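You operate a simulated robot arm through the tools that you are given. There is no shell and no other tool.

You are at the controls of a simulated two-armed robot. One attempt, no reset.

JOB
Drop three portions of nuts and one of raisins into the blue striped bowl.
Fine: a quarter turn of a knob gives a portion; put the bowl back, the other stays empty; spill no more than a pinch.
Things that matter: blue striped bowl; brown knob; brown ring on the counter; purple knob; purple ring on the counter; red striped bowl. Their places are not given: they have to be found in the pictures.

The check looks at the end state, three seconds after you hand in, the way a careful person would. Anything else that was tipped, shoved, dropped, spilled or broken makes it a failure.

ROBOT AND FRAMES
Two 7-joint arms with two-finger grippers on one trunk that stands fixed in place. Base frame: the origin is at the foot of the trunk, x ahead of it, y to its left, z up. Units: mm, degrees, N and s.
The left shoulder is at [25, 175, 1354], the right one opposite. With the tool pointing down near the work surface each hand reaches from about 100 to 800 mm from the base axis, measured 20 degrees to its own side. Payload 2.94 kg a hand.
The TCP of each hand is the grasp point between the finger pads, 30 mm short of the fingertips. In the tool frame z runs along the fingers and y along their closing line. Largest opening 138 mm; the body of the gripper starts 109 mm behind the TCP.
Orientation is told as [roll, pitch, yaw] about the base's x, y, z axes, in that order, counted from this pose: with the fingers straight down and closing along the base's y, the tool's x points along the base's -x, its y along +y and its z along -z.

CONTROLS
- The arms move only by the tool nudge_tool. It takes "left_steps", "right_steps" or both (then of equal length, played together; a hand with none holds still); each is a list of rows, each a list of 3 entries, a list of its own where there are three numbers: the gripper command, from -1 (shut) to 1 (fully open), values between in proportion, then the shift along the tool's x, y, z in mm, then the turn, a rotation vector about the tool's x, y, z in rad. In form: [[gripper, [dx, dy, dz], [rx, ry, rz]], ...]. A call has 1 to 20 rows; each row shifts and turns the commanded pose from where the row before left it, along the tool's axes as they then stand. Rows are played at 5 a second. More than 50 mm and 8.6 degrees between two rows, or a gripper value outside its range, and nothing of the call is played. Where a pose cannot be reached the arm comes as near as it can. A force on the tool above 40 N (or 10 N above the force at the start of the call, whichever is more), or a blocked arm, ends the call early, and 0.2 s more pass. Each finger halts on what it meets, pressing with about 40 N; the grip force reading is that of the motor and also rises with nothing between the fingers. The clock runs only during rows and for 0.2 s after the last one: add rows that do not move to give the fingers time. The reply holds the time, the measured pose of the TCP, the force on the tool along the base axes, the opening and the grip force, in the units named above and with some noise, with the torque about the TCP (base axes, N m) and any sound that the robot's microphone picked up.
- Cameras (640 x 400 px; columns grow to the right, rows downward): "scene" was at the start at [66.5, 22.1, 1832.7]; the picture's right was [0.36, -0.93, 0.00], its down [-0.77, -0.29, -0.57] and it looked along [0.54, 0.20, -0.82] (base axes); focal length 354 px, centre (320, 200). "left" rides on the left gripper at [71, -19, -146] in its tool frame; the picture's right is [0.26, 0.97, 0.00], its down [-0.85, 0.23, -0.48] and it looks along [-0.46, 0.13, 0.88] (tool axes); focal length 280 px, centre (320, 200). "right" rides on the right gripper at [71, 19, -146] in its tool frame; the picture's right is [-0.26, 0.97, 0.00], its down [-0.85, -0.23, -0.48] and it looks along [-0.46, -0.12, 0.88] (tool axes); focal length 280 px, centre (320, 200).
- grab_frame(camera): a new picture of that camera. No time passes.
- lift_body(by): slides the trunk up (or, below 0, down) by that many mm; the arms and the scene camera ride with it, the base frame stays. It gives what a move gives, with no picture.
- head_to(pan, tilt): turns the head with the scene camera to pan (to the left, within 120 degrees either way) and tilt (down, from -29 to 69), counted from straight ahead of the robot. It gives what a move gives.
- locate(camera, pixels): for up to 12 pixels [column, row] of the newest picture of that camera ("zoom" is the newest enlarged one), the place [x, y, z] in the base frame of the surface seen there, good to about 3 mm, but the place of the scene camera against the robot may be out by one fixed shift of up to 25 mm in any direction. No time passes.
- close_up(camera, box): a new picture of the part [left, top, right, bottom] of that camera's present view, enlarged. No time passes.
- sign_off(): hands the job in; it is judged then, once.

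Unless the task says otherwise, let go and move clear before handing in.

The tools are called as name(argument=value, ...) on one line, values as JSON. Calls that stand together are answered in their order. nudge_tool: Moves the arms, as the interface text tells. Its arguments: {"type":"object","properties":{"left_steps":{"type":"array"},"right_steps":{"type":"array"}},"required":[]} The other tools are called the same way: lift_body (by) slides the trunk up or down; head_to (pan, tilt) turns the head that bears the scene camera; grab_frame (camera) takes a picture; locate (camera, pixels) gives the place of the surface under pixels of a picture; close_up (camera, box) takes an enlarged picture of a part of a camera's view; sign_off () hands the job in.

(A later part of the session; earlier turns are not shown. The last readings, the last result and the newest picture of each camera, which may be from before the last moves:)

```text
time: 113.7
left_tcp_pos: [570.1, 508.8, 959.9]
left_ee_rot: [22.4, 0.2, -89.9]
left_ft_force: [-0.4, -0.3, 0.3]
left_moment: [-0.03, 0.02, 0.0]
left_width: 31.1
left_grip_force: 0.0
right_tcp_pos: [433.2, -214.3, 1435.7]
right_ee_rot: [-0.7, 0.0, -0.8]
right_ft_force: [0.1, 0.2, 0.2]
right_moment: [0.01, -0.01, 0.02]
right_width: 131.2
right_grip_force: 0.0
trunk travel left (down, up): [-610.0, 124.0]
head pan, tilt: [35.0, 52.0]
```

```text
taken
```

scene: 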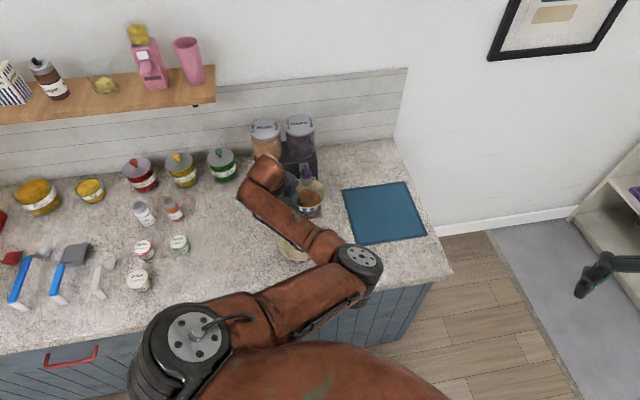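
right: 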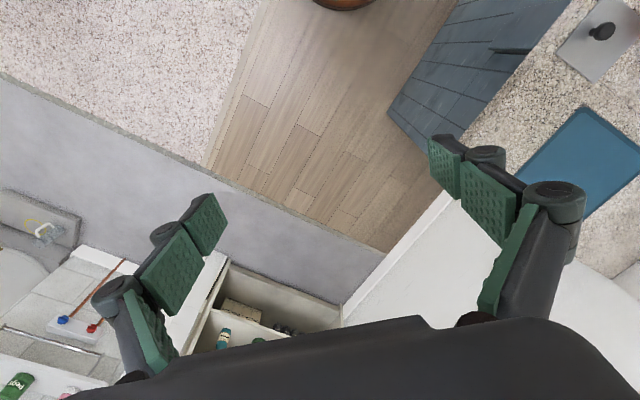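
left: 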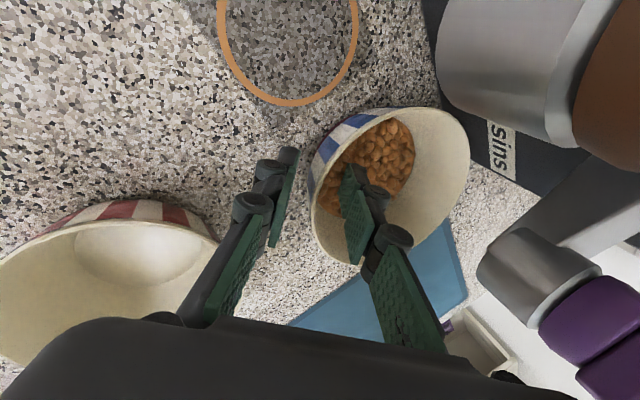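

Released cleanly. Retracting along the tool axis, then removing the tilt.

nudge_tool(left_steps=[[-0.55, [0, 0, -8], [0, 0, 0]], [-0.55, [0, 0, -12], [0, 0, 0]], [-0.55, [0, 0, -15], [0, 0, 0]], [-0.55, [0, 0, -20], [0, 0, 0]], [-0.55, [0, 0, -20], [0, 0, 0]], [-0.55, [0, 0, -20], [0, 0, 0]], [-0.55, [0, 0, -20], [0, 0, 0]], [-0.55, [0, 0, -20], [0, 0, 0]], [-0.55, [0, 0, -20], [0, 0, 0]], [-0.55, [0, 0, -20], [0, 0, 0]], [-0.55, [0, 0, 0], [0.0978, 0, 0]], [-0.55, [0, 0, 0], [0.0978, 0, 0]], [-0.55, [0, 0, 0], [0.0978, 0, 0]], [-0.55, [0, 0, 0], [0.0978, 0, 0]], [-0.55, [0, 0, -20], [0, 0, 0]], [-0.55, [0, 0, -20], [0, 0, 0]], [-0.55, [0, 0, 0], [0, 0, 0]]])

grab_frame(camera="left")

grab_frame(camera="scene")

```text
time: 117.3
left_tcp_pos: [505.1, 506.7, 1161.6]
left_ee_rot: [-0.1, 0.1, -90.0]
left_ft_force: [-0.1, 0.7, -0.2]
left_moment: [-0.01, 0.0, 0.01]
left_width: 31.0
left_grip_force: 0.0
right_tcp_pos: [431.8, -213.6, 1436.7]
right_ee_rot: [-0.5, -0.1, -0.6]
right_ft_force: [-0.6, -0.5, 0.2]
right_moment: [-0.02, 0.01, 0.02]
right_width: 131.0
right_grip_force: 0.1
trunk travel left (down, up): [-610.0, 124.0]
head pan, tilt: [35.0, 52.0]
```

```text
taken
```

left: 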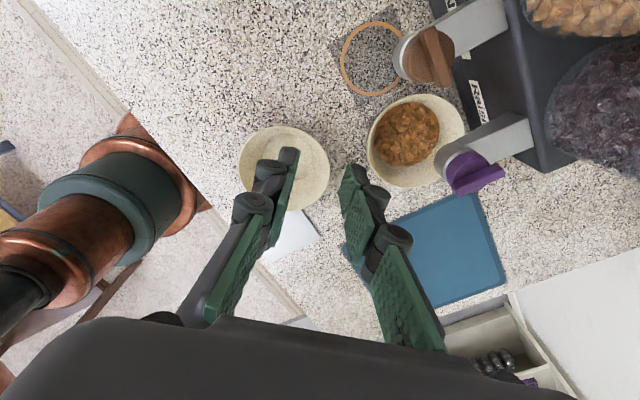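

```text
taken
```

scene: 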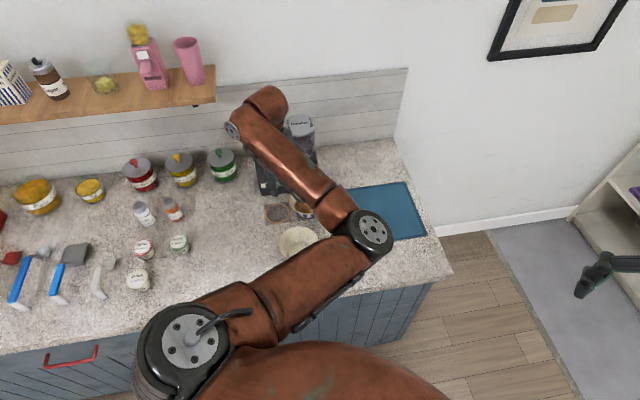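

The bowl sits on the purple ring, and the brown ring is clean. Yawing to +43° for the purple knob.

nudge_tool(left_steps=[[-0.55, [0, 0, 0], [0, 0, -0.129]], [-0.55, [0, 0, 0], [0, 0, -0.129]], [-0.55, [0, 0, 0], [0, 0, -0.129]], [-0.55, [0, 0, 0], [0, 0, -0.129]], [-0.55, [0, 0, 0], [0, 0, -0.129]], [-0.55, [0, 0, 0], [0, 0, -0.129]], [-0.55, [0, 0, 0], [0, 0, -0.129]], [-0.55, [0, 0, 0], [0, 0, -0.129]], [-0.55, [0, 0, 0], [0, 0, -0.129]], [-0.55, [0, 0, 0], [0, 0, -0.129]], [-0.55, [0, 0, 0], [0, 0, -0.129]], [-0.55, [0, 0, 0], [0, 0, -0.129]], [-0.55, [0, 0, 0], [0, 0, -0.129]], [-0.55, [0, 0, 0], [0, 0, -0.129]], [-0.55, [0, 0, 0], [0, 0, -0.129]], [-0.55, [0, 0, 0], [0, 0, -0.129]], [-0.55, [0, 0, 0], [0, 0, -0.129]], [-0.55, [0, 0, 0], [0, 0, -0.129]], [-0.55, [0, 0, 0], [0, 0, 0]]])

grab_frame(camera="left")

grab_frame(camera="scene")

```text
time: 121.3
left_tcp_pos: [505.2, 508.7, 1161.1]
left_ee_rot: [0.1, 0.0, 43.0]
left_ft_force: [0.0, -0.3, 0.0]
left_moment: [-0.01, 0.02, 0.03]
left_width: 31.2
left_grip_force: 0.2
right_tcp_pos: [432.2, -214.2, 1435.2]
right_ee_rot: [-0.6, 0.0, -0.6]
right_ft_force: [0.0, 0.6, 0.1]
right_moment: [-0.02, -0.01, 0.02]
right_width: 130.9
right_grip_force: 0.1
trunk travel left (down, up): [-610.0, 124.0]
head pan, tilt: [35.0, 52.0]
```

```text
taken
```

left: 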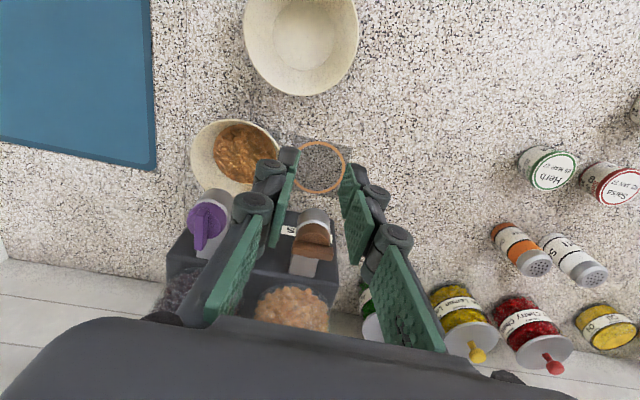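

```text
taken
```

scene: 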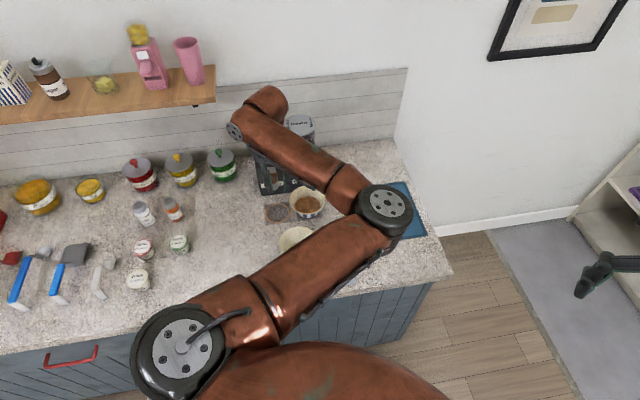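

I'll move above the purple knob at the current height and check that the arm reaches it.

nudge_tool(left_steps=[[-0.55, [-13, -10.6, 0], [0, 0, 0]], [-0.55, [-18.2, -14.9, 0], [0, 0, 0]], [-0.55, [-18.2, -14.9, 0], [0, 0, 0]], [-0.55, [-18.2, -14.9, 0], [0, 0, 0]], [-0.55, [-18.2, -14.9, 0], [0, 0, 0]], [-0.55, [-18.4, -15, 0], [0, 0, 0]], [-0.55, [0, 0, 0], [0, 0, 0]]])

grab_frame(camera="left")

close_up(camera="left", box=[240, 60, 400, 200])

```text
time: 122.9
left_tcp_pos: [638.1, 516.9, 1163.2]
left_ee_rot: [0.1, -0.1, 43.0]
left_ft_force: [0.0, 0.5, 0.8]
left_moment: [0.01, -0.01, 0.02]
left_width: 30.8
left_grip_force: 0.0
right_tcp_pos: [431.5, -213.7, 1434.1]
right_ee_rot: [-0.6, 0.0, -0.6]
right_ft_force: [0.1, 0.6, 0.1]
right_moment: [0.01, -0.01, 0.01]
right_width: 130.8
right_grip_force: 0.1
trunk travel left (down, up): [-610.0, 124.0]
head pan, tilt: [35.0, 52.0]
```

```text
taken
```

left: 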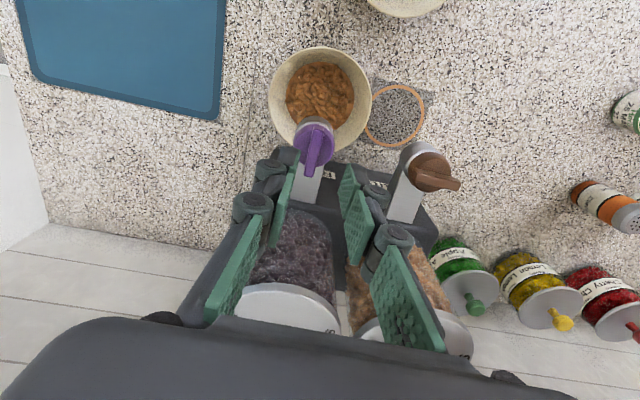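

```text
2.86 times, centred on (320, 130) of left
```

zoom: 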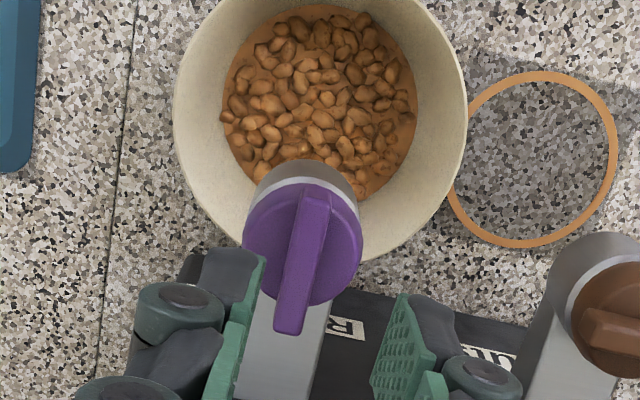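

The arm reaches it. I'll locate the purple fin precisely from this view.

locate(camera="zoom", pixels=[[313, 192], [288, 326], [302, 255], [295, 290], [252, 235], [350, 235], [340, 285], [260, 275], [315, 200], [284, 320]])

locate(camera="left", pixels=[[269, 100], [320, 48], [371, 100], [353, 68], [288, 62], [320, 90], [345, 100], [345, 140], [275, 125]])

```text
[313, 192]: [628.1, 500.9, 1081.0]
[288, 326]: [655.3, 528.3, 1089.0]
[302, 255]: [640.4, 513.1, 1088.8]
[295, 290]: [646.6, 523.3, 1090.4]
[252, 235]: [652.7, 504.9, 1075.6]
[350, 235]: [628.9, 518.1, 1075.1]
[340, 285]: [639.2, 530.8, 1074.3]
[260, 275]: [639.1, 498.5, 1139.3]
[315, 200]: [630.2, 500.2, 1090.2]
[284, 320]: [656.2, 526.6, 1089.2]
```

```text
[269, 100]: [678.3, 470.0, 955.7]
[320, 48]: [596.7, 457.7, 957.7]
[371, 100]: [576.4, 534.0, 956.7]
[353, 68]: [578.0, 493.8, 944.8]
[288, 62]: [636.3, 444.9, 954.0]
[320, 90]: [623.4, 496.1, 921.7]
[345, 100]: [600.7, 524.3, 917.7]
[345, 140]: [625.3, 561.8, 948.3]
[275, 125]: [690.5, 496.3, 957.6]
```

The purple fin is centred at about (642,515.5), and the bowl is centred at about (631.5,508), so raisins will land well inside. I'll correct by about 4 mm and descend.

nudge_tool(left_steps=[[-0.55, [-2.1, -3.5, 0], [0, 0, 0]], [-0.55, [0, 0, 14], [0, 0, 0]], [-0.55, [0, 0, 14], [0, 0, 0]], [-0.55, [0, 0, 12], [0, 0, 0]], [-0.55, [0, 0, 9], [0, 0, 0]], [-0.55, [0, 0, 0], [0, 0, 0]]])

grab_frame(camera="left")

close_up(camera="left", box=[240, 90, 400, 230])

```text
time: 124.3
left_tcp_pos: [641.9, 515.1, 1112.4]
left_ee_rot: [0.1, 0.1, 42.9]
left_ft_force: [0.4, 0.2, 0.4]
left_moment: [-0.03, -0.02, 0.0]
left_width: 31.4
left_grip_force: 0.1
right_tcp_pos: [432.0, -213.7, 1435.5]
right_ee_rot: [-0.6, 0.0, -0.8]
right_ft_force: [-0.1, 0.3, -0.4]
right_moment: [0.0, 0.01, 0.04]
right_width: 130.9
right_grip_force: 0.1
trunk travel left (down, up): [-610.0, 124.0]
head pan, tilt: [35.0, 52.0]
```

```text
taken
```

left: 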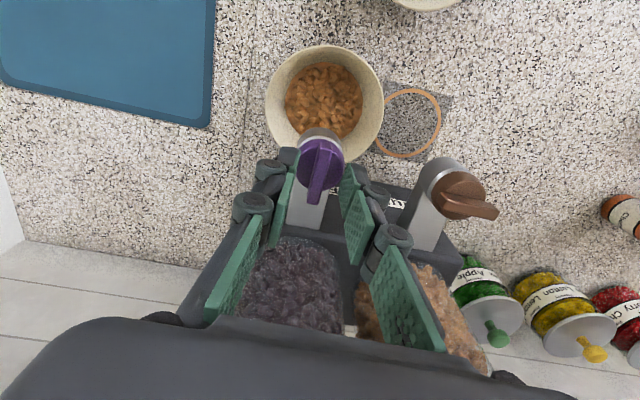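

```text
2.86 times, centred on (320, 160) of left
```

zoom: 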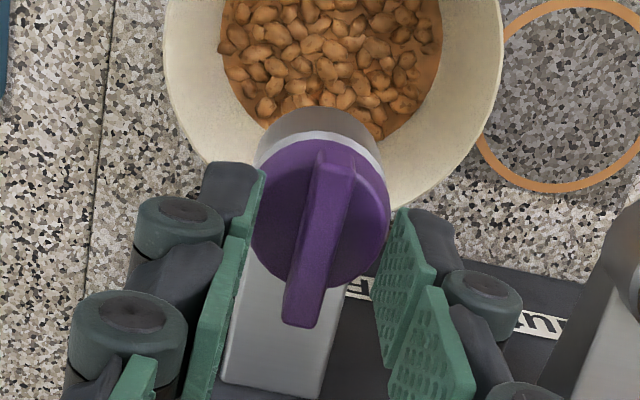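

Fin centred between the pads, as with the brown one. Down 3 mm and close.

nudge_tool(left_steps=[[-0.55, [0, 0, 3], [0, 0, 0]], [-0.7, [0, 0, 0], [0, 0, 0]], [-0.8, [0, 0, 0], [0, 0, 0]], [-0.87, [0, 0, 0], [0, 0, 0]], [-0.93, [0, 0, 0], [0, 0, 0]], [-1, [0, 0, 0], [0, 0, 0]], [-1, [0, 0, 0], [0, 0, 0]]])

grab_frame(camera="left")

```text
time: 125.9
left_tcp_pos: [643.4, 515.2, 1108.7]
left_ee_rot: [0.1, -0.1, 43.0]
left_ft_force: [1.1, -1.5, -1.1]
left_moment: [-0.03, -0.02, 0.02]
left_width: 8.5
left_grip_force: 36.0
right_tcp_pos: [431.4, -214.7, 1435.7]
right_ee_rot: [-0.6, 0.0, -0.8]
right_ft_force: [-0.7, -0.5, 0.2]
right_moment: [0.01, -0.03, 0.01]
right_width: 131.1
right_grip_force: 0.1
trunk travel left (down, up): [-610.0, 124.0]
head pan, tilt: [35.0, 52.0]
```

```text
taken
```

left: 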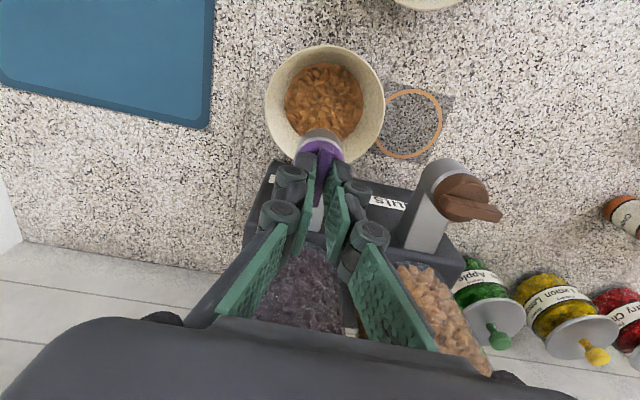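

The purple fin is gripped with very small forces. One quarter turn clockwise.

nudge_tool(left_steps=[[-1, [0, 0, 0], [0, 0, 0.0873]], [-1, [0, 0, 0], [0, 0, 0.0873]], [-1, [0, 0, 0], [0, 0, 0.0873]], [-1, [0, 0, 0], [0, 0, 0.0873]], [-1, [0, 0, 0], [0, 0, 0.0873]], [-1, [0, 0, 0], [0, 0, 0.0873]], [-1, [0, 0, 0], [0, 0, 0.0873]], [-1, [0, 0, 0], [0, 0, 0.0873]], [-1, [0, 0, 0], [0, 0, 0.0873]], [-1, [0, 0, 0], [0, 0, 0.0873]], [-1, [0, 0, 0], [0, 0, 0.0873]], [-1, [0, 0, 0], [0, 0, 0.0873]], [-1, [0, 0, 0], [0, 0, 0.0873]], [-1, [0, 0, 0], [0, 0, 0.0873]], [-1, [0, 0, 0], [0, 0, 0.0873]], [-1, [0, 0, 0], [0, 0, 0.0873]], [-1, [0, 0, 0], [0, 0, 0.0873]], [-1, [0, 0, 0], [0, 0, 0.0873]], [-1, [0, 0, 0], [0, 0, 0]], [-1, [0, 0, 0], [0, 0, 0]]])

grab_frame(camera="left")

```text
time: 130.1
left_tcp_pos: [643.3, 518.1, 1109.2]
left_ee_rot: [0.1, 0.0, -47.0]
left_ft_force: [4.4, 12.4, 2.4]
left_moment: [0.38, 0.01, 0.03]
left_width: 8.7
left_grip_force: 36.4
right_tcp_pos: [433.1, -212.1, 1435.4]
right_ee_rot: [-0.6, 0.0, -0.7]
right_ft_force: [-0.4, -0.2, -0.2]
right_moment: [-0.01, 0.0, 0.02]
right_width: 131.0
right_grip_force: 0.0
trunk travel left (down, up): [-610.0, 124.0]
head pan, tilt: [35.0, 52.0]
```

```text
taken
```

left: 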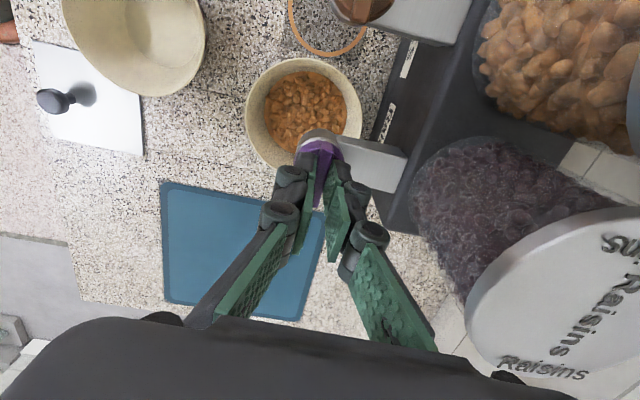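

Yaw reached -47°, but I don't obviously see raisins in the bowl at (305,110). Zooming in.

close_up(camera="left", box=[230, 40, 380, 200])

close_up(camera="scene", box=[250, 160, 350, 240])

locate(camera="left", pixels=[[305, 110], [285, 100], [330, 110], [305, 85], [325, 185], [318, 195]])

```text
2.50 times, centred on (305, 120) of left
```

zoom: 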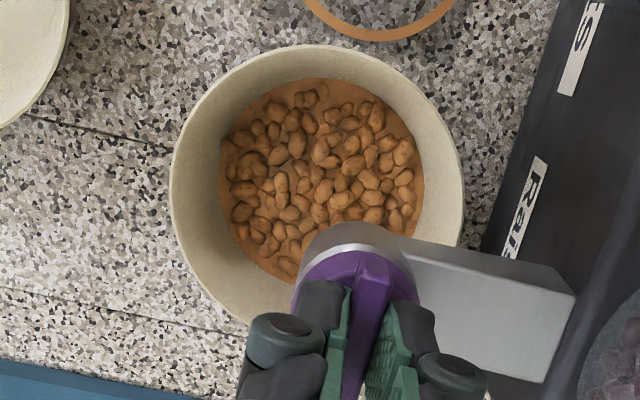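

```text
5.00 times, centred on (300, 200) of scene
```

zoom: 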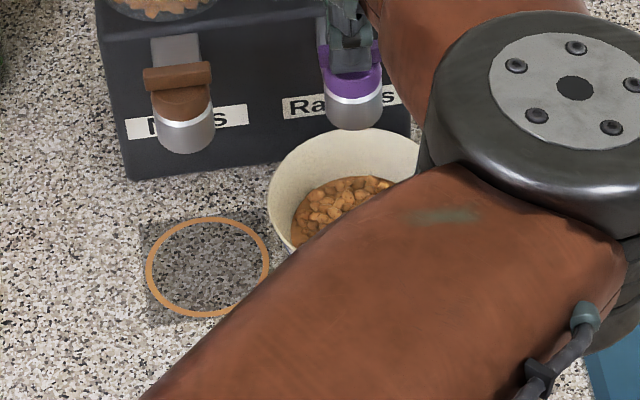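

```text
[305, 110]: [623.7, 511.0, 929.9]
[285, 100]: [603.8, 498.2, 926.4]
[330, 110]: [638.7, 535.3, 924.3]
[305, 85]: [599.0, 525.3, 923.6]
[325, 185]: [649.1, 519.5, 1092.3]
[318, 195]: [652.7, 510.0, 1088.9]
```

No raisins have fallen, so the knob may have lagged just short of a full quarter. I'll turn on by small amounts, checking the bowl each time.

nudge_tool(left_steps=[[-1, [0, 0, 0], [0, 0, 0.035]], [-1, [0, 0, 0], [0, 0, 0]], [-1, [0, 0, 0], [0, 0, 0]], [-1, [0, 0, 0], [0, 0, 0]]])

close_up(camera="left", box=[230, 40, 380, 200])

```text
time: 131.1
left_tcp_pos: [642.9, 517.5, 1108.6]
left_ee_rot: [0.1, 0.0, -49.0]
left_ft_force: [4.7, 13.9, 5.9]
left_moment: [0.63, 0.12, 0.04]
left_width: 8.7
left_grip_force: 36.7
right_tcp_pos: [432.0, -213.5, 1436.6]
right_ee_rot: [-0.7, -0.1, -0.5]
right_ft_force: [-0.1, 0.4, -1.1]
right_moment: [0.02, -0.01, 0.02]
right_width: 130.9
right_grip_force: 0.0
trunk travel left (down, up): [-610.0, 124.0]
head pan, tilt: [35.0, 52.0]
```

```text
2.50 times, centred on (305, 120) of left
```

zoom: 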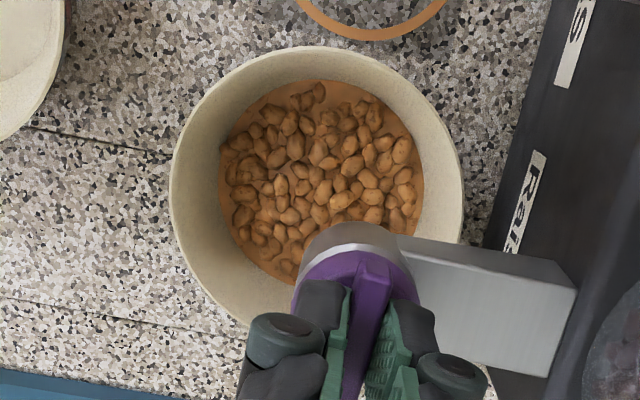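

Still none, and the reaction stays low. Another 2–3°.

nudge_tool(left_steps=[[-1, [0, 0, 0], [0, 0, 0.045]], [-1, [0, 0, 0], [0, 0, 0]], [-1, [0, 0, 0], [0, 0, 0]], [-1, [0, 0, 0], [0, 0, 0]]])

close_up(camera="left", box=[230, 40, 380, 200])

locate(camera="zoom", pixels=[[378, 270], [352, 385], [365, 330], [310, 275], [415, 275], [300, 180]])

```text
time: 132.1
left_tcp_pos: [642.9, 517.7, 1109.6]
left_ee_rot: [0.1, 0.1, -51.5]
left_ft_force: [3.8, 13.9, 8.0]
left_moment: [0.47, 0.04, 0.0]
left_width: 8.8
left_grip_force: 36.4
right_tcp_pos: [433.1, -212.4, 1436.8]
right_ee_rot: [-0.8, 0.1, -0.5]
right_ft_force: [0.4, 0.9, -0.5]
right_moment: [0.06, -0.08, 0.03]
right_width: 130.9
right_grip_force: 0.0
trunk travel left (down, up): [-610.0, 124.0]
head pan, tilt: [35.0, 52.0]
```

```text
2.50 times, centred on (305, 120) of left
```

zoom: 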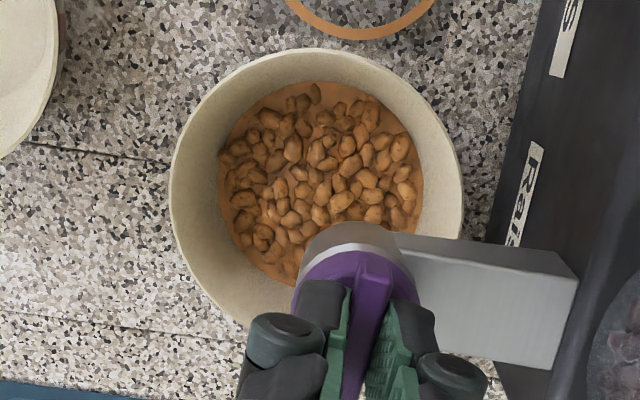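

```text
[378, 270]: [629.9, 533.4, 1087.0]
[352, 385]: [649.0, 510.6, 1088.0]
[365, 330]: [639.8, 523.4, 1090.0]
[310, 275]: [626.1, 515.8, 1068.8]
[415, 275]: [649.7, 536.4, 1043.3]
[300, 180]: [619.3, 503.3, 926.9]
```

The fin has turned about 94° and still no raisins show from here. I'll release, rise and get an unobstructed look at the bowl and the knob before deciding.

nudge_tool(left_steps=[[-0.8, [0, 0, 0], [0, 0, 0]], [-0.6, [0, 0, 0], [0, 0, 0]], [-0.55, [0, 0, 0], [0, 0, 0]], [-0.55, [0, 0, -8], [0, 0, 0]], [-0.55, [0, 0, -16], [0, 0, 0]], [-0.55, [0, 0, -16], [0, 0, 0]], [-0.55, [0, 0, -16], [0, 0, 0]], [-0.55, [0, 0, 0], [0, 0, 0]]])

grab_frame(camera="left")

close_up(camera="left", box=[240, 60, 400, 200])

```text
time: 133.9
left_tcp_pos: [643.7, 516.7, 1165.4]
left_ee_rot: [0.0, 0.2, -51.6]
left_ft_force: [0.6, 0.3, -0.1]
left_moment: [0.0, -0.02, 0.0]
left_width: 31.2
left_grip_force: 0.2
right_tcp_pos: [432.1, -213.0, 1435.9]
right_ee_rot: [-0.6, 0.0, -0.7]
right_ft_force: [-0.2, 0.2, -0.2]
right_moment: [0.0, 0.04, -0.03]
right_width: 131.5
right_grip_force: 0.1
trunk travel left (down, up): [-610.0, 124.0]
head pan, tilt: [35.0, 52.0]
```

```text
taken
```

left: 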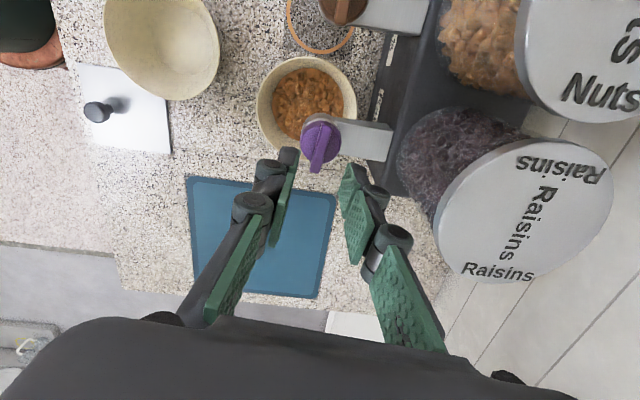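

```text
2.86 times, centred on (320, 130) of left
```

zoom: 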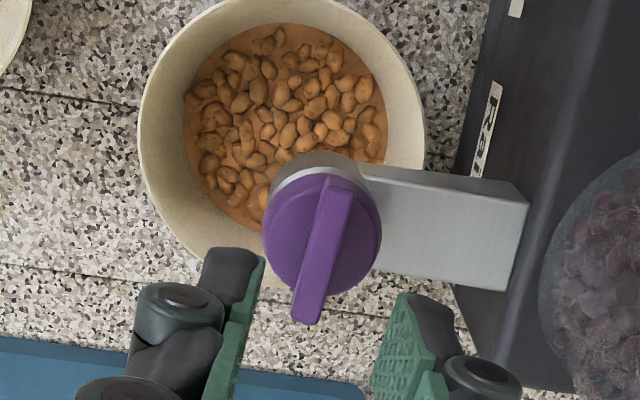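

The nut pool's width relative to the rim has grown from 0.66 to 0.70, the same step as one portion, so something did fall in during the purple turn. I'll look more closely at the contents and measure the level.

locate(camera="zoom", pixels=[[188, 110], [382, 110], [275, 30], [230, 215], [300, 120], [250, 120], [330, 90], [220, 80], [260, 180], [340, 140]])

close_up(camera="left", box=[262, 60, 352, 145])

close_up(camera="scene", box=[260, 180, 340, 240])

```text
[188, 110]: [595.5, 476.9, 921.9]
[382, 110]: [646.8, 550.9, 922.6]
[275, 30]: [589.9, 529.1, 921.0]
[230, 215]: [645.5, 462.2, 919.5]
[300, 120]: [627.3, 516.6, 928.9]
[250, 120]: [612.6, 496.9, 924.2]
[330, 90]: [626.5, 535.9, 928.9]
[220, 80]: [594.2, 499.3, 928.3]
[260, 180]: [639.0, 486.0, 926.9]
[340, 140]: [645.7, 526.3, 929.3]
```

```text
4.71 times, centred on (307, 102) of left
```

zoom: 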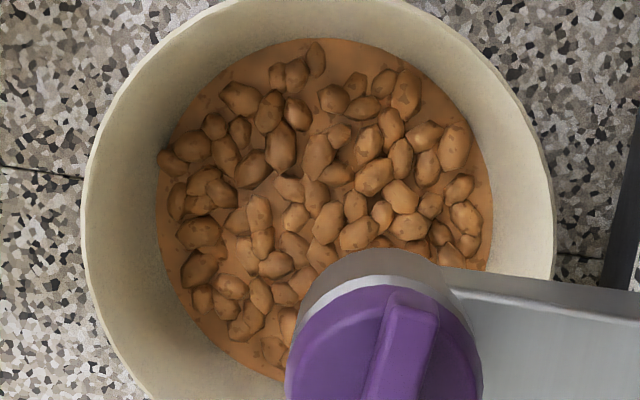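

```text
6.67 times, centred on (300, 210) of scene
```

zoom: 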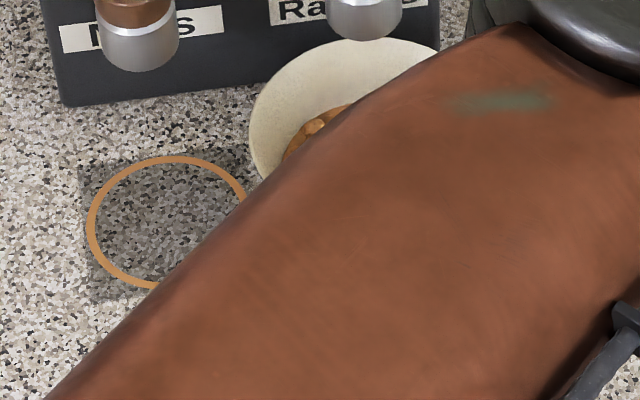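

By width the pool grew, but by height it's less clear (~928 before and after). For a like-for-like comparison I'll rotate back to +43° and look from the same viewpoint as just before the purple turn.

nudge_tool(left_steps=[[-0.55, [0, 0, 0], [0, 0, -0.127]], [-0.55, [0, 0, 0], [0, 0, -0.127]], [-0.55, [0, 0, 0], [0, 0, -0.127]], [-0.55, [0, 0, 0], [0, 0, -0.127]], [-0.55, [0, 0, 0], [0, 0, -0.127]], [-0.55, [0, 0, 0], [0, 0, -0.127]], [-0.55, [0, 0, 0], [0, 0, -0.127]], [-0.55, [0, 0, 0], [0, 0, -0.127]], [-0.55, [0, 0, 0], [0, 0, -0.127]], [-0.55, [0, 0, 0], [0, 0, -0.127]], [-0.55, [0, 0, 0], [0, 0, -0.127]], [-0.55, [0, 0, 0], [0, 0, -0.127]], [-0.55, [0, 0, 0], [0, 0, -0.127]], [-0.55, [0, 0, 0], [0, 0, 0]]])

grab_frame(camera="left")

close_up(camera="left", box=[240, 60, 400, 200])

locate(camera="left", pixels=[[320, 90], [345, 100], [300, 100], [320, 75], [290, 90], [335, 85]])

```text
time: 136.9
left_tcp_pos: [642.9, 515.9, 1165.4]
left_ee_rot: [0.1, 0.0, 43.1]
left_ft_force: [-0.7, 0.1, -0.6]
left_moment: [0.0, 0.0, -0.04]
left_width: 31.1
left_grip_force: 0.1
right_tcp_pos: [432.0, -213.9, 1436.5]
right_ee_rot: [-0.6, 0.0, -0.7]
right_ft_force: [0.8, 0.7, -0.3]
right_moment: [0.03, 0.0, -0.01]
right_width: 131.0
right_grip_force: 0.1
trunk travel left (down, up): [-610.0, 124.0]
head pan, tilt: [35.0, 52.0]
```

```text
taken
```

left: 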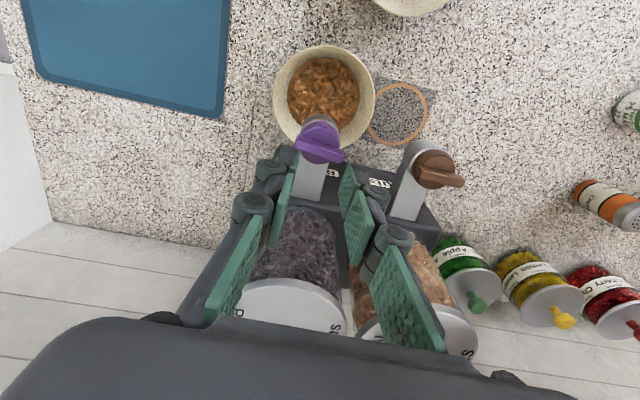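

```text
2.86 times, centred on (320, 130) of left
```

zoom: 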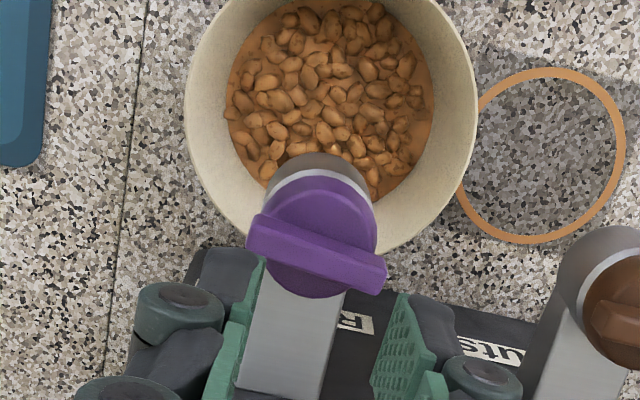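

```text
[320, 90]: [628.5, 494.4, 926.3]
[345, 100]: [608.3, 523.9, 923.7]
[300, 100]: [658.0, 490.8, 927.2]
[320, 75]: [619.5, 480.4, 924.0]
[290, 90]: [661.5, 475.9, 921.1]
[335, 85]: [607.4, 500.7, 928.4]
```

From the same viewpoint, the gap between pool and rim shrank from about 50 to 42 px on both sides, which matches one portion's rise. I'll zoom in to look for raisins mixed in.

close_up(camera="left", box=[272, 45, 376, 130])

close_up(camera="left", box=[285, 55, 325, 90])

close_up(camera="left", box=[240, 200, 360, 300])

```text
4.71 times, centred on (324, 88) of left
```

zoom: 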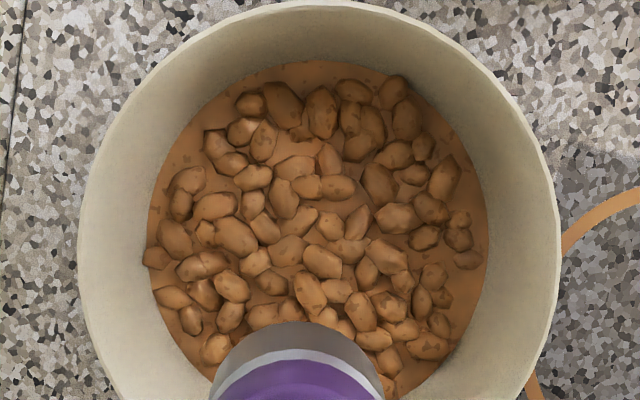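

```text
11.43 times, centred on (305, 72) of left
```

zoom: 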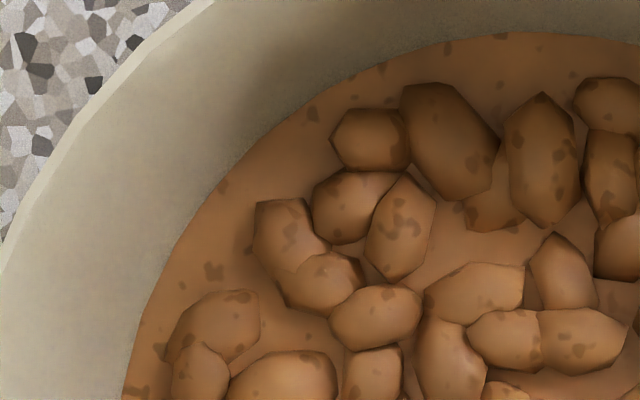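

```text
4.00 times, centred on (300, 250) of left
```

zoom: 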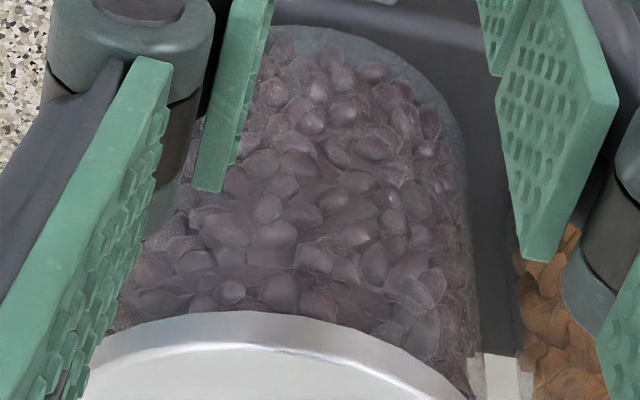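

The contents are shown as one mixed heap, and its edge height and radius (now ~47 mm) both rose by one portion. So the bowl holds three nuts and one raisins, with no spill in view. I'll back off from the purple knob and re-orient to pick up the bowl.

nudge_tool(left_steps=[[-0.55, [14, 11.7, 0], [0, 0, 0]], [-0.55, [18.4, 15.4, 0], [0, 0, 0]], [-0.55, [18.4, 15.4, 0], [0, 0, 0]], [-0.55, [18.4, 15.4, 0], [0, 0, 0]], [-0.55, [18.4, 15.4, 0], [0, 0, 0]], [-0.55, [18.4, 15.4, 0], [0, 0, 0]], [-0.55, [0, 0, 0], [0, 0, 0.129]], [-0.55, [0, 0, 0], [0, 0, 0.129]], [-0.55, [0, 0, 0], [0, 0, 0.129]], [-0.55, [0, 0, 0], [0, 0, 0.129]], [-0.55, [0, 0, 0], [0, 0, 0.129]], [-0.55, [0, 0, 0], [0, 0, 0.129]], [-0.55, [0, 0, 0], [0, 0, 0.129]], [-0.55, [0, 0, 0], [0, 0, 0.129]], [-0.55, [0, 0, 0], [0, 0, 0.129]], [-0.55, [0, 0, 0], [0, 0, 0.129]], [-0.55, [0, 0, 0], [0, 0, 0.129]], [-0.55, [0, 0, 0], [0, 0, 0.129]], [-0.55, [0, 0, 0], [0, 0, 0]]])

grab_frame(camera="scene")

grab_frame(camera="left")

```text
time: 140.9
left_tcp_pos: [505.3, 508.6, 1165.5]
left_ee_rot: [0.2, 0.2, -45.7]
left_ft_force: [0.0, 0.6, 0.5]
left_moment: [-0.02, 0.0, -0.01]
left_width: 31.2
left_grip_force: 0.1
right_tcp_pos: [432.0, -214.5, 1435.1]
right_ee_rot: [-0.7, 0.0, -0.6]
right_ft_force: [0.0, -0.3, 0.2]
right_moment: [-0.03, 0.02, 0.01]
right_width: 131.2
right_grip_force: 0.1
trunk travel left (down, up): [-610.0, 124.0]
head pan, tilt: [35.0, 52.0]
```

```text
taken
```

scene: 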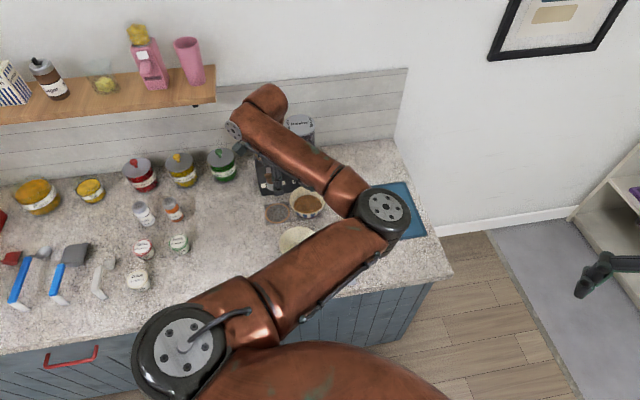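

```text
taken
```

left: 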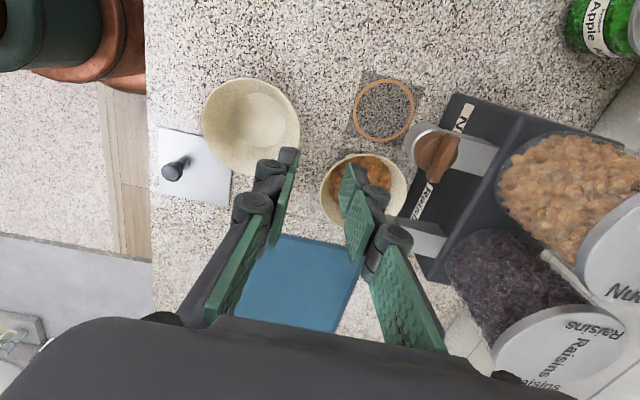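

The scene camera now has a clear view of the bowl at (308,203), so I'll check the contents in colour from there.

close_up(camera="scene", box=[250, 160, 350, 240])

nudge_tool(left_steps=[[-0.55, [0, 0, 0], [0, 0, 0.129]], [-0.55, [0, 0, 0], [0, 0, 0.129]], [-0.55, [0, 0, 0], [0, 0, 0.129]], [-0.55, [0, 0, 0], [0, 0, 0.129]], [-0.55, [0, 0, 0], [0, 0, 0.129]], [-0.55, [0, 0, 0], [0, 0, 0.129]], [-0.55, [0, -8, 10], [0, 0, 0]], [-0.42, [0, -8, 10], [0, 0, 0]], [-0.42, [0, 0, 0], [-0.0978, 0, 0]], [-0.42, [0, 0, 0], [-0.0978, 0, 0]], [-0.42, [0, 0, 0], [-0.0978, 0, 0]], [-0.42, [0, 0, 0], [-0.0978, 0, 0]], [-0.42, [0, 0, 0], [0, 0, 0]]])

grab_frame(camera="left")

```text
5.00 times, centred on (300, 200) of scene
```

zoom: 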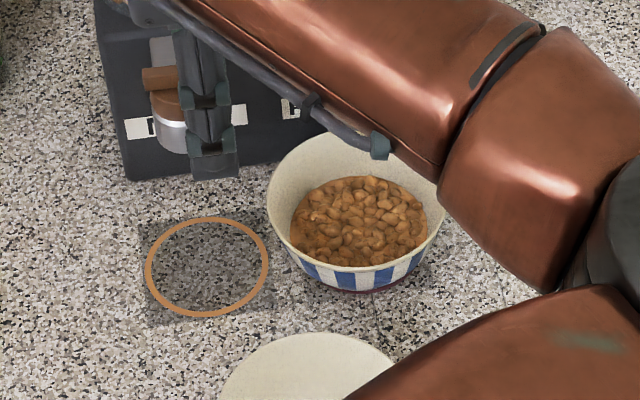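

```text
time: 143.7
left_tcp_pos: [488.9, 509.0, 1146.3]
left_ee_rot: [22.5, 0.1, -89.9]
left_ft_force: [0.4, 0.0, 0.5]
left_moment: [0.01, 0.04, 0.01]
left_width: 40.3
left_grip_force: 0.1
right_tcp_pos: [432.2, -214.2, 1436.3]
right_ee_rot: [-0.6, 0.0, -0.7]
right_ft_force: [-0.4, 0.0, -0.5]
right_moment: [0.01, 0.0, -0.02]
right_width: 130.9
right_grip_force: 0.1
trunk travel left (down, up): [-610.0, 124.0]
head pan, tilt: [35.0, 52.0]
```

```text
taken
```

left: 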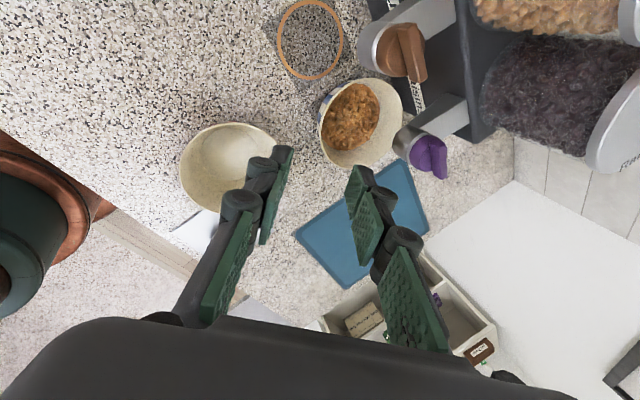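

The view of the whole bowl shows no spill around it. I'll re-measure the rim before going down to grip it.

close_up(camera="left", box=[295, 60, 425, 190])

locate(camera="left", pixels=[[319, 130], [325, 108], [345, 85], [370, 79], [396, 95], [400, 125], [365, 165], [330, 155], [350, 115]])

```text
3.08 times, centred on (360, 125) of left
```

zoom: 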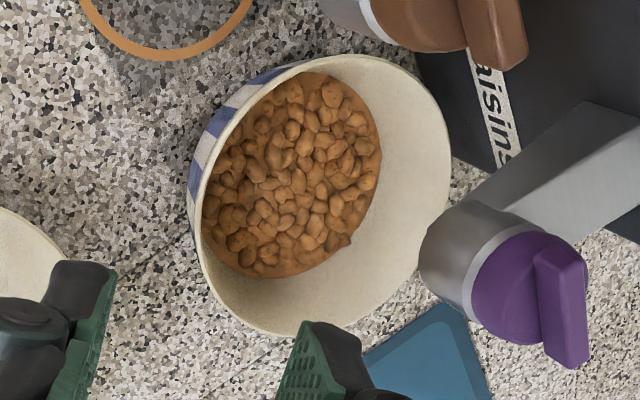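

```text
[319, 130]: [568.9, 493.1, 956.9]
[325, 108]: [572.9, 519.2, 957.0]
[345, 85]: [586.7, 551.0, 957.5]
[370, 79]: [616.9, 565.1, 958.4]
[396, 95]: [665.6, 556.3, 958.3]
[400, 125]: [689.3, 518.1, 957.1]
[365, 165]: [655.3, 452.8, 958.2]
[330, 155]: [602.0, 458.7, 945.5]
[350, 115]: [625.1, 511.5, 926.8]
```

The bowl is at about (630.5,508). Descending toward the rim grip at z≈964, which keeps the inner finger above the contents.

nudge_tool(left_steps=[[-0.42, [-0.1, 0.84, 17.8], [0, 0, 0]], [-0.42, [-0.1, 0.84, 17.8], [0, 0, 0]], [-0.42, [-0.1, 0.84, 17.8], [0, 0, 0]], [-0.42, [-0.1, 0.84, 17.8], [0, 0, 0]], [-0.42, [-0.1, 0.84, 17.8], [0, 0, 0]], [-0.42, [0, 0, 15], [0, 0, 0]], [-0.42, [0, 0, 15], [0, 0, 0]], [-0.42, [0, 0, 15], [0, 0, 0]], [-0.42, [0, 0, 12], [0, 0, 0]], [-0.42, [0, 0, 0], [0, 0, 0]]])

grab_frame(camera="left")

```text
time: 145.9
left_tcp_pos: [547.2, 508.7, 1010.6]
left_ee_rot: [22.4, 0.1, -90.0]
left_ft_force: [0.5, -0.3, 0.9]
left_moment: [-0.01, 0.0, 0.0]
left_width: 40.0
left_grip_force: 0.1
right_tcp_pos: [432.0, -213.8, 1436.4]
right_ee_rot: [-0.5, 0.0, -0.8]
right_ft_force: [0.6, 0.0, -0.7]
right_moment: [0.04, 0.0, -0.04]
right_width: 131.0
right_grip_force: 0.0
trunk travel left (down, up): [-610.0, 124.0]
head pan, tilt: [35.0, 52.0]
```

```text
taken
```

left: 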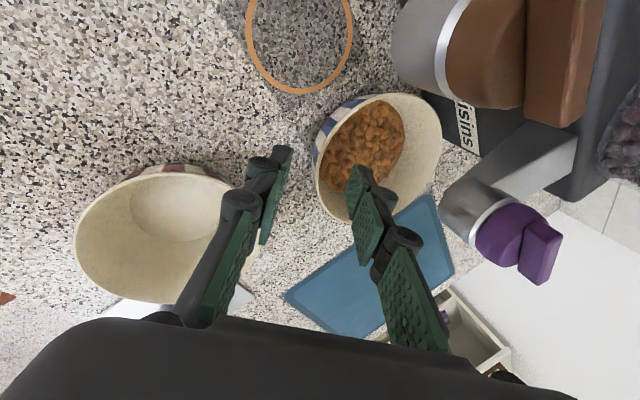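

nudge_tool(left_steps=[[-0.42, [0, 0.3, 10.3], [0, 0, 0]], [-0.42, [0, 0.3, 10.3], [0, 0, 0]], [-0.42, [0, 0.3, 10.3], [0, 0, 0]], [-0.42, [0, 0.3, 10.3], [0, 0, 0]], [-0.42, [0, 0.3, 10.3], [0, 0, 0]], [-0.42, [0, 0, 0], [0, 0, 0]]])

grab_frame(camera="left")

```text
time: 147.3
left_tcp_pos: [569.1, 509.9, 964.9]
left_ee_rot: [22.4, 0.1, -90.0]
left_ft_force: [-0.3, 0.3, 0.1]
left_moment: [0.03, -0.04, -0.01]
left_width: 40.2
left_grip_force: 0.1
right_tcp_pos: [433.4, -215.1, 1435.6]
right_ee_rot: [-0.6, 0.0, -0.8]
right_ft_force: [-0.3, -0.8, 0.7]
right_moment: [-0.01, 0.02, 0.01]
right_width: 131.4
right_grip_force: 0.0
trunk travel left (down, up): [-610.0, 124.0]
head pan, tilt: [35.0, 52.0]
```

```text
taken
```

left: 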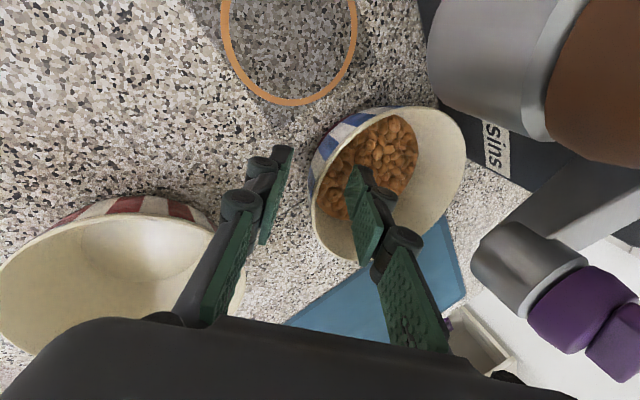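

Wall between the fingers, no contact. Closing.

nudge_tool(left_steps=[[-0.6, [0, 0, 0], [0, 0, 0]], [-0.72, [0, 0, 0], [0, 0, 0]], [-0.82, [0, 0, 0], [0, 0, 0]], [-0.9, [0, 0, 0], [0, 0, 0]], [-0.95, [0, 0, 0], [0, 0, 0]], [-1, [0, 0, 0], [0, 0, 0]], [-1, [0, 0, 0], [0, 0, 0]]])

grab_frame(camera="left")

```text
time: 148.9
left_tcp_pos: [568.8, 509.4, 964.1]
left_ee_rot: [22.4, 0.1, -90.0]
left_ft_force: [-0.1, -0.2, 0.5]
left_moment: [0.0, -0.01, -0.01]
left_width: 6.0
left_grip_force: 33.6
right_tcp_pos: [431.2, -212.6, 1436.4]
right_ee_rot: [-0.6, 0.0, -0.7]
right_ft_force: [0.2, 0.6, 0.1]
right_moment: [0.01, 0.01, 0.0]
right_width: 130.9
right_grip_force: 0.1
trunk travel left (down, up): [-610.0, 124.0]
head pan, tilt: [35.0, 52.0]
```

```text
taken
```

left: 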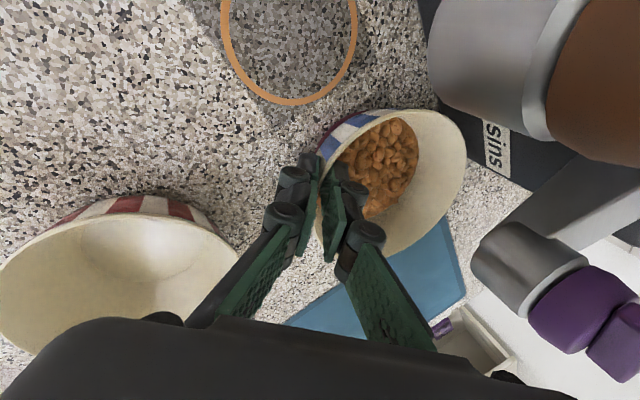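

Gripped at z≈964. Lifting 20 mm to check, then 20 more.

nudge_tool(left_steps=[[-1, [0, 1.0, -2.3], [0, 0, 0]], [-1, [0, 1.9, -4.6], [0, 0, 0]], [-1, [0, 1.9, -4.6], [0, 0, 0]], [-1, [0, 1.9, -4.6], [0, 0, 0]], [-1, [0, 1.0, -2.3], [0, 0, 0]], [-1, [0, 0, 0], [0, 0, 0]]])

grab_frame(camera="left")

close_up(camera="scene", box=[250, 160, 350, 240])

```text
time: 150.3
left_tcp_pos: [570.6, 510.3, 985.1]
left_ee_rot: [22.4, 0.1, -89.9]
left_ft_force: [-0.1, -0.6, -0.5]
left_moment: [-0.02, 0.04, 0.02]
left_width: 6.1
left_grip_force: 33.8
right_tcp_pos: [432.4, -213.4, 1434.8]
right_ee_rot: [-0.6, 0.0, -0.7]
right_ft_force: [-1.4, -0.1, 0.1]
right_moment: [0.0, 0.0, 0.02]
right_width: 131.1
right_grip_force: 0.0
trunk travel left (down, up): [-610.0, 124.0]
head pan, tilt: [35.0, 52.0]
```

```text
taken
```

left: 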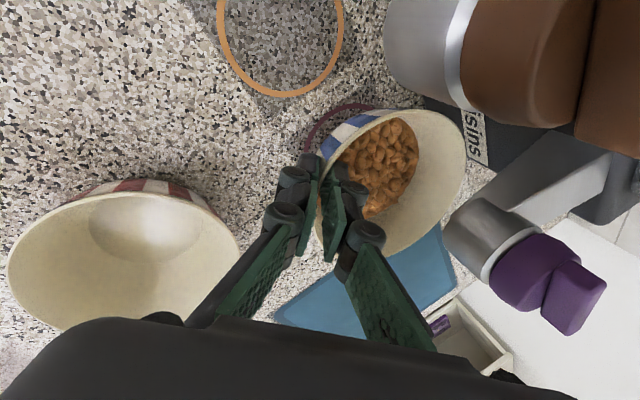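

```text
5.00 times, centred on (300, 200) of scene
```

zoom: 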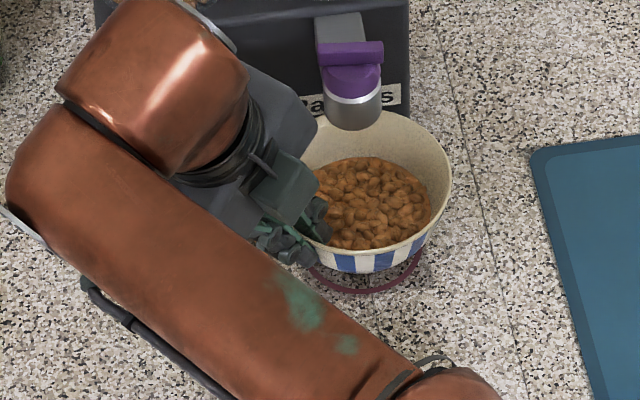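

The bowl is level and the counter around it is clean. Retreating diagonally and travelling back along the dispenser front.

nudge_tool(left_steps=[[-1, [0, 2.9, -7], [0, 0, 0]], [-1, [0, 2.9, -7], [0, 0, 0]], [-1, [-5, -4.7, -1.9], [0, 0, 0]], [-1, [-9, -8.3, -3.4], [0, 0, 0]], [-1, [-9, -8.3, -3.4], [0, 0, 0]], [-1, [-5, -4.6, -2.0], [0, 0, 0]], [-1, [6, -5.5, -2.3], [0, 0, 0]], [-1, [12, -11, -4.6], [0, 0, 0]], [-1, [12, -11, -4.6], [0, 0, 0]], [-1, [12, -11, -4.6], [0, 0, 0]], [-1, [12, -11, -4.6], [0, 0, 0]], [-1, [12, -11, -4.6], [0, 0, 0]], [-1, [11, -10.5, -4.3], [0, 0, 0]], [-1, [0, 0, 0], [0, 0, 0]]])

grab_frame(camera="left")

grab_frame(camera="scene")

```text
time: 153.3
left_tcp_pos: [463.9, 557.9, 1001.3]
left_ee_rot: [22.3, 0.1, -89.9]
left_ft_force: [-0.5, -0.3, -1.0]
left_moment: [0.01, 0.08, 0.0]
left_width: 6.1
left_grip_force: 34.4
right_tcp_pos: [431.1, -214.2, 1436.8]
right_ee_rot: [-0.6, 0.1, -0.7]
right_ft_force: [-0.3, -0.2, 0.3]
right_moment: [0.0, 0.02, -0.01]
right_width: 131.3
right_grip_force: 0.0
trunk travel left (down, up): [-610.0, 124.0]
head pan, tilt: [35.0, 52.0]
```

```text
taken
```

left: 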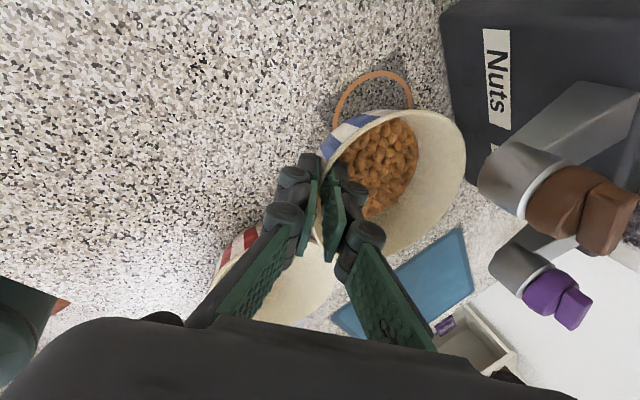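

```text
taken
```

scene: 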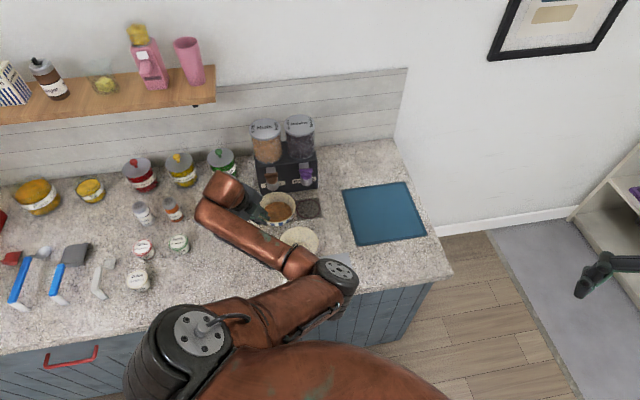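

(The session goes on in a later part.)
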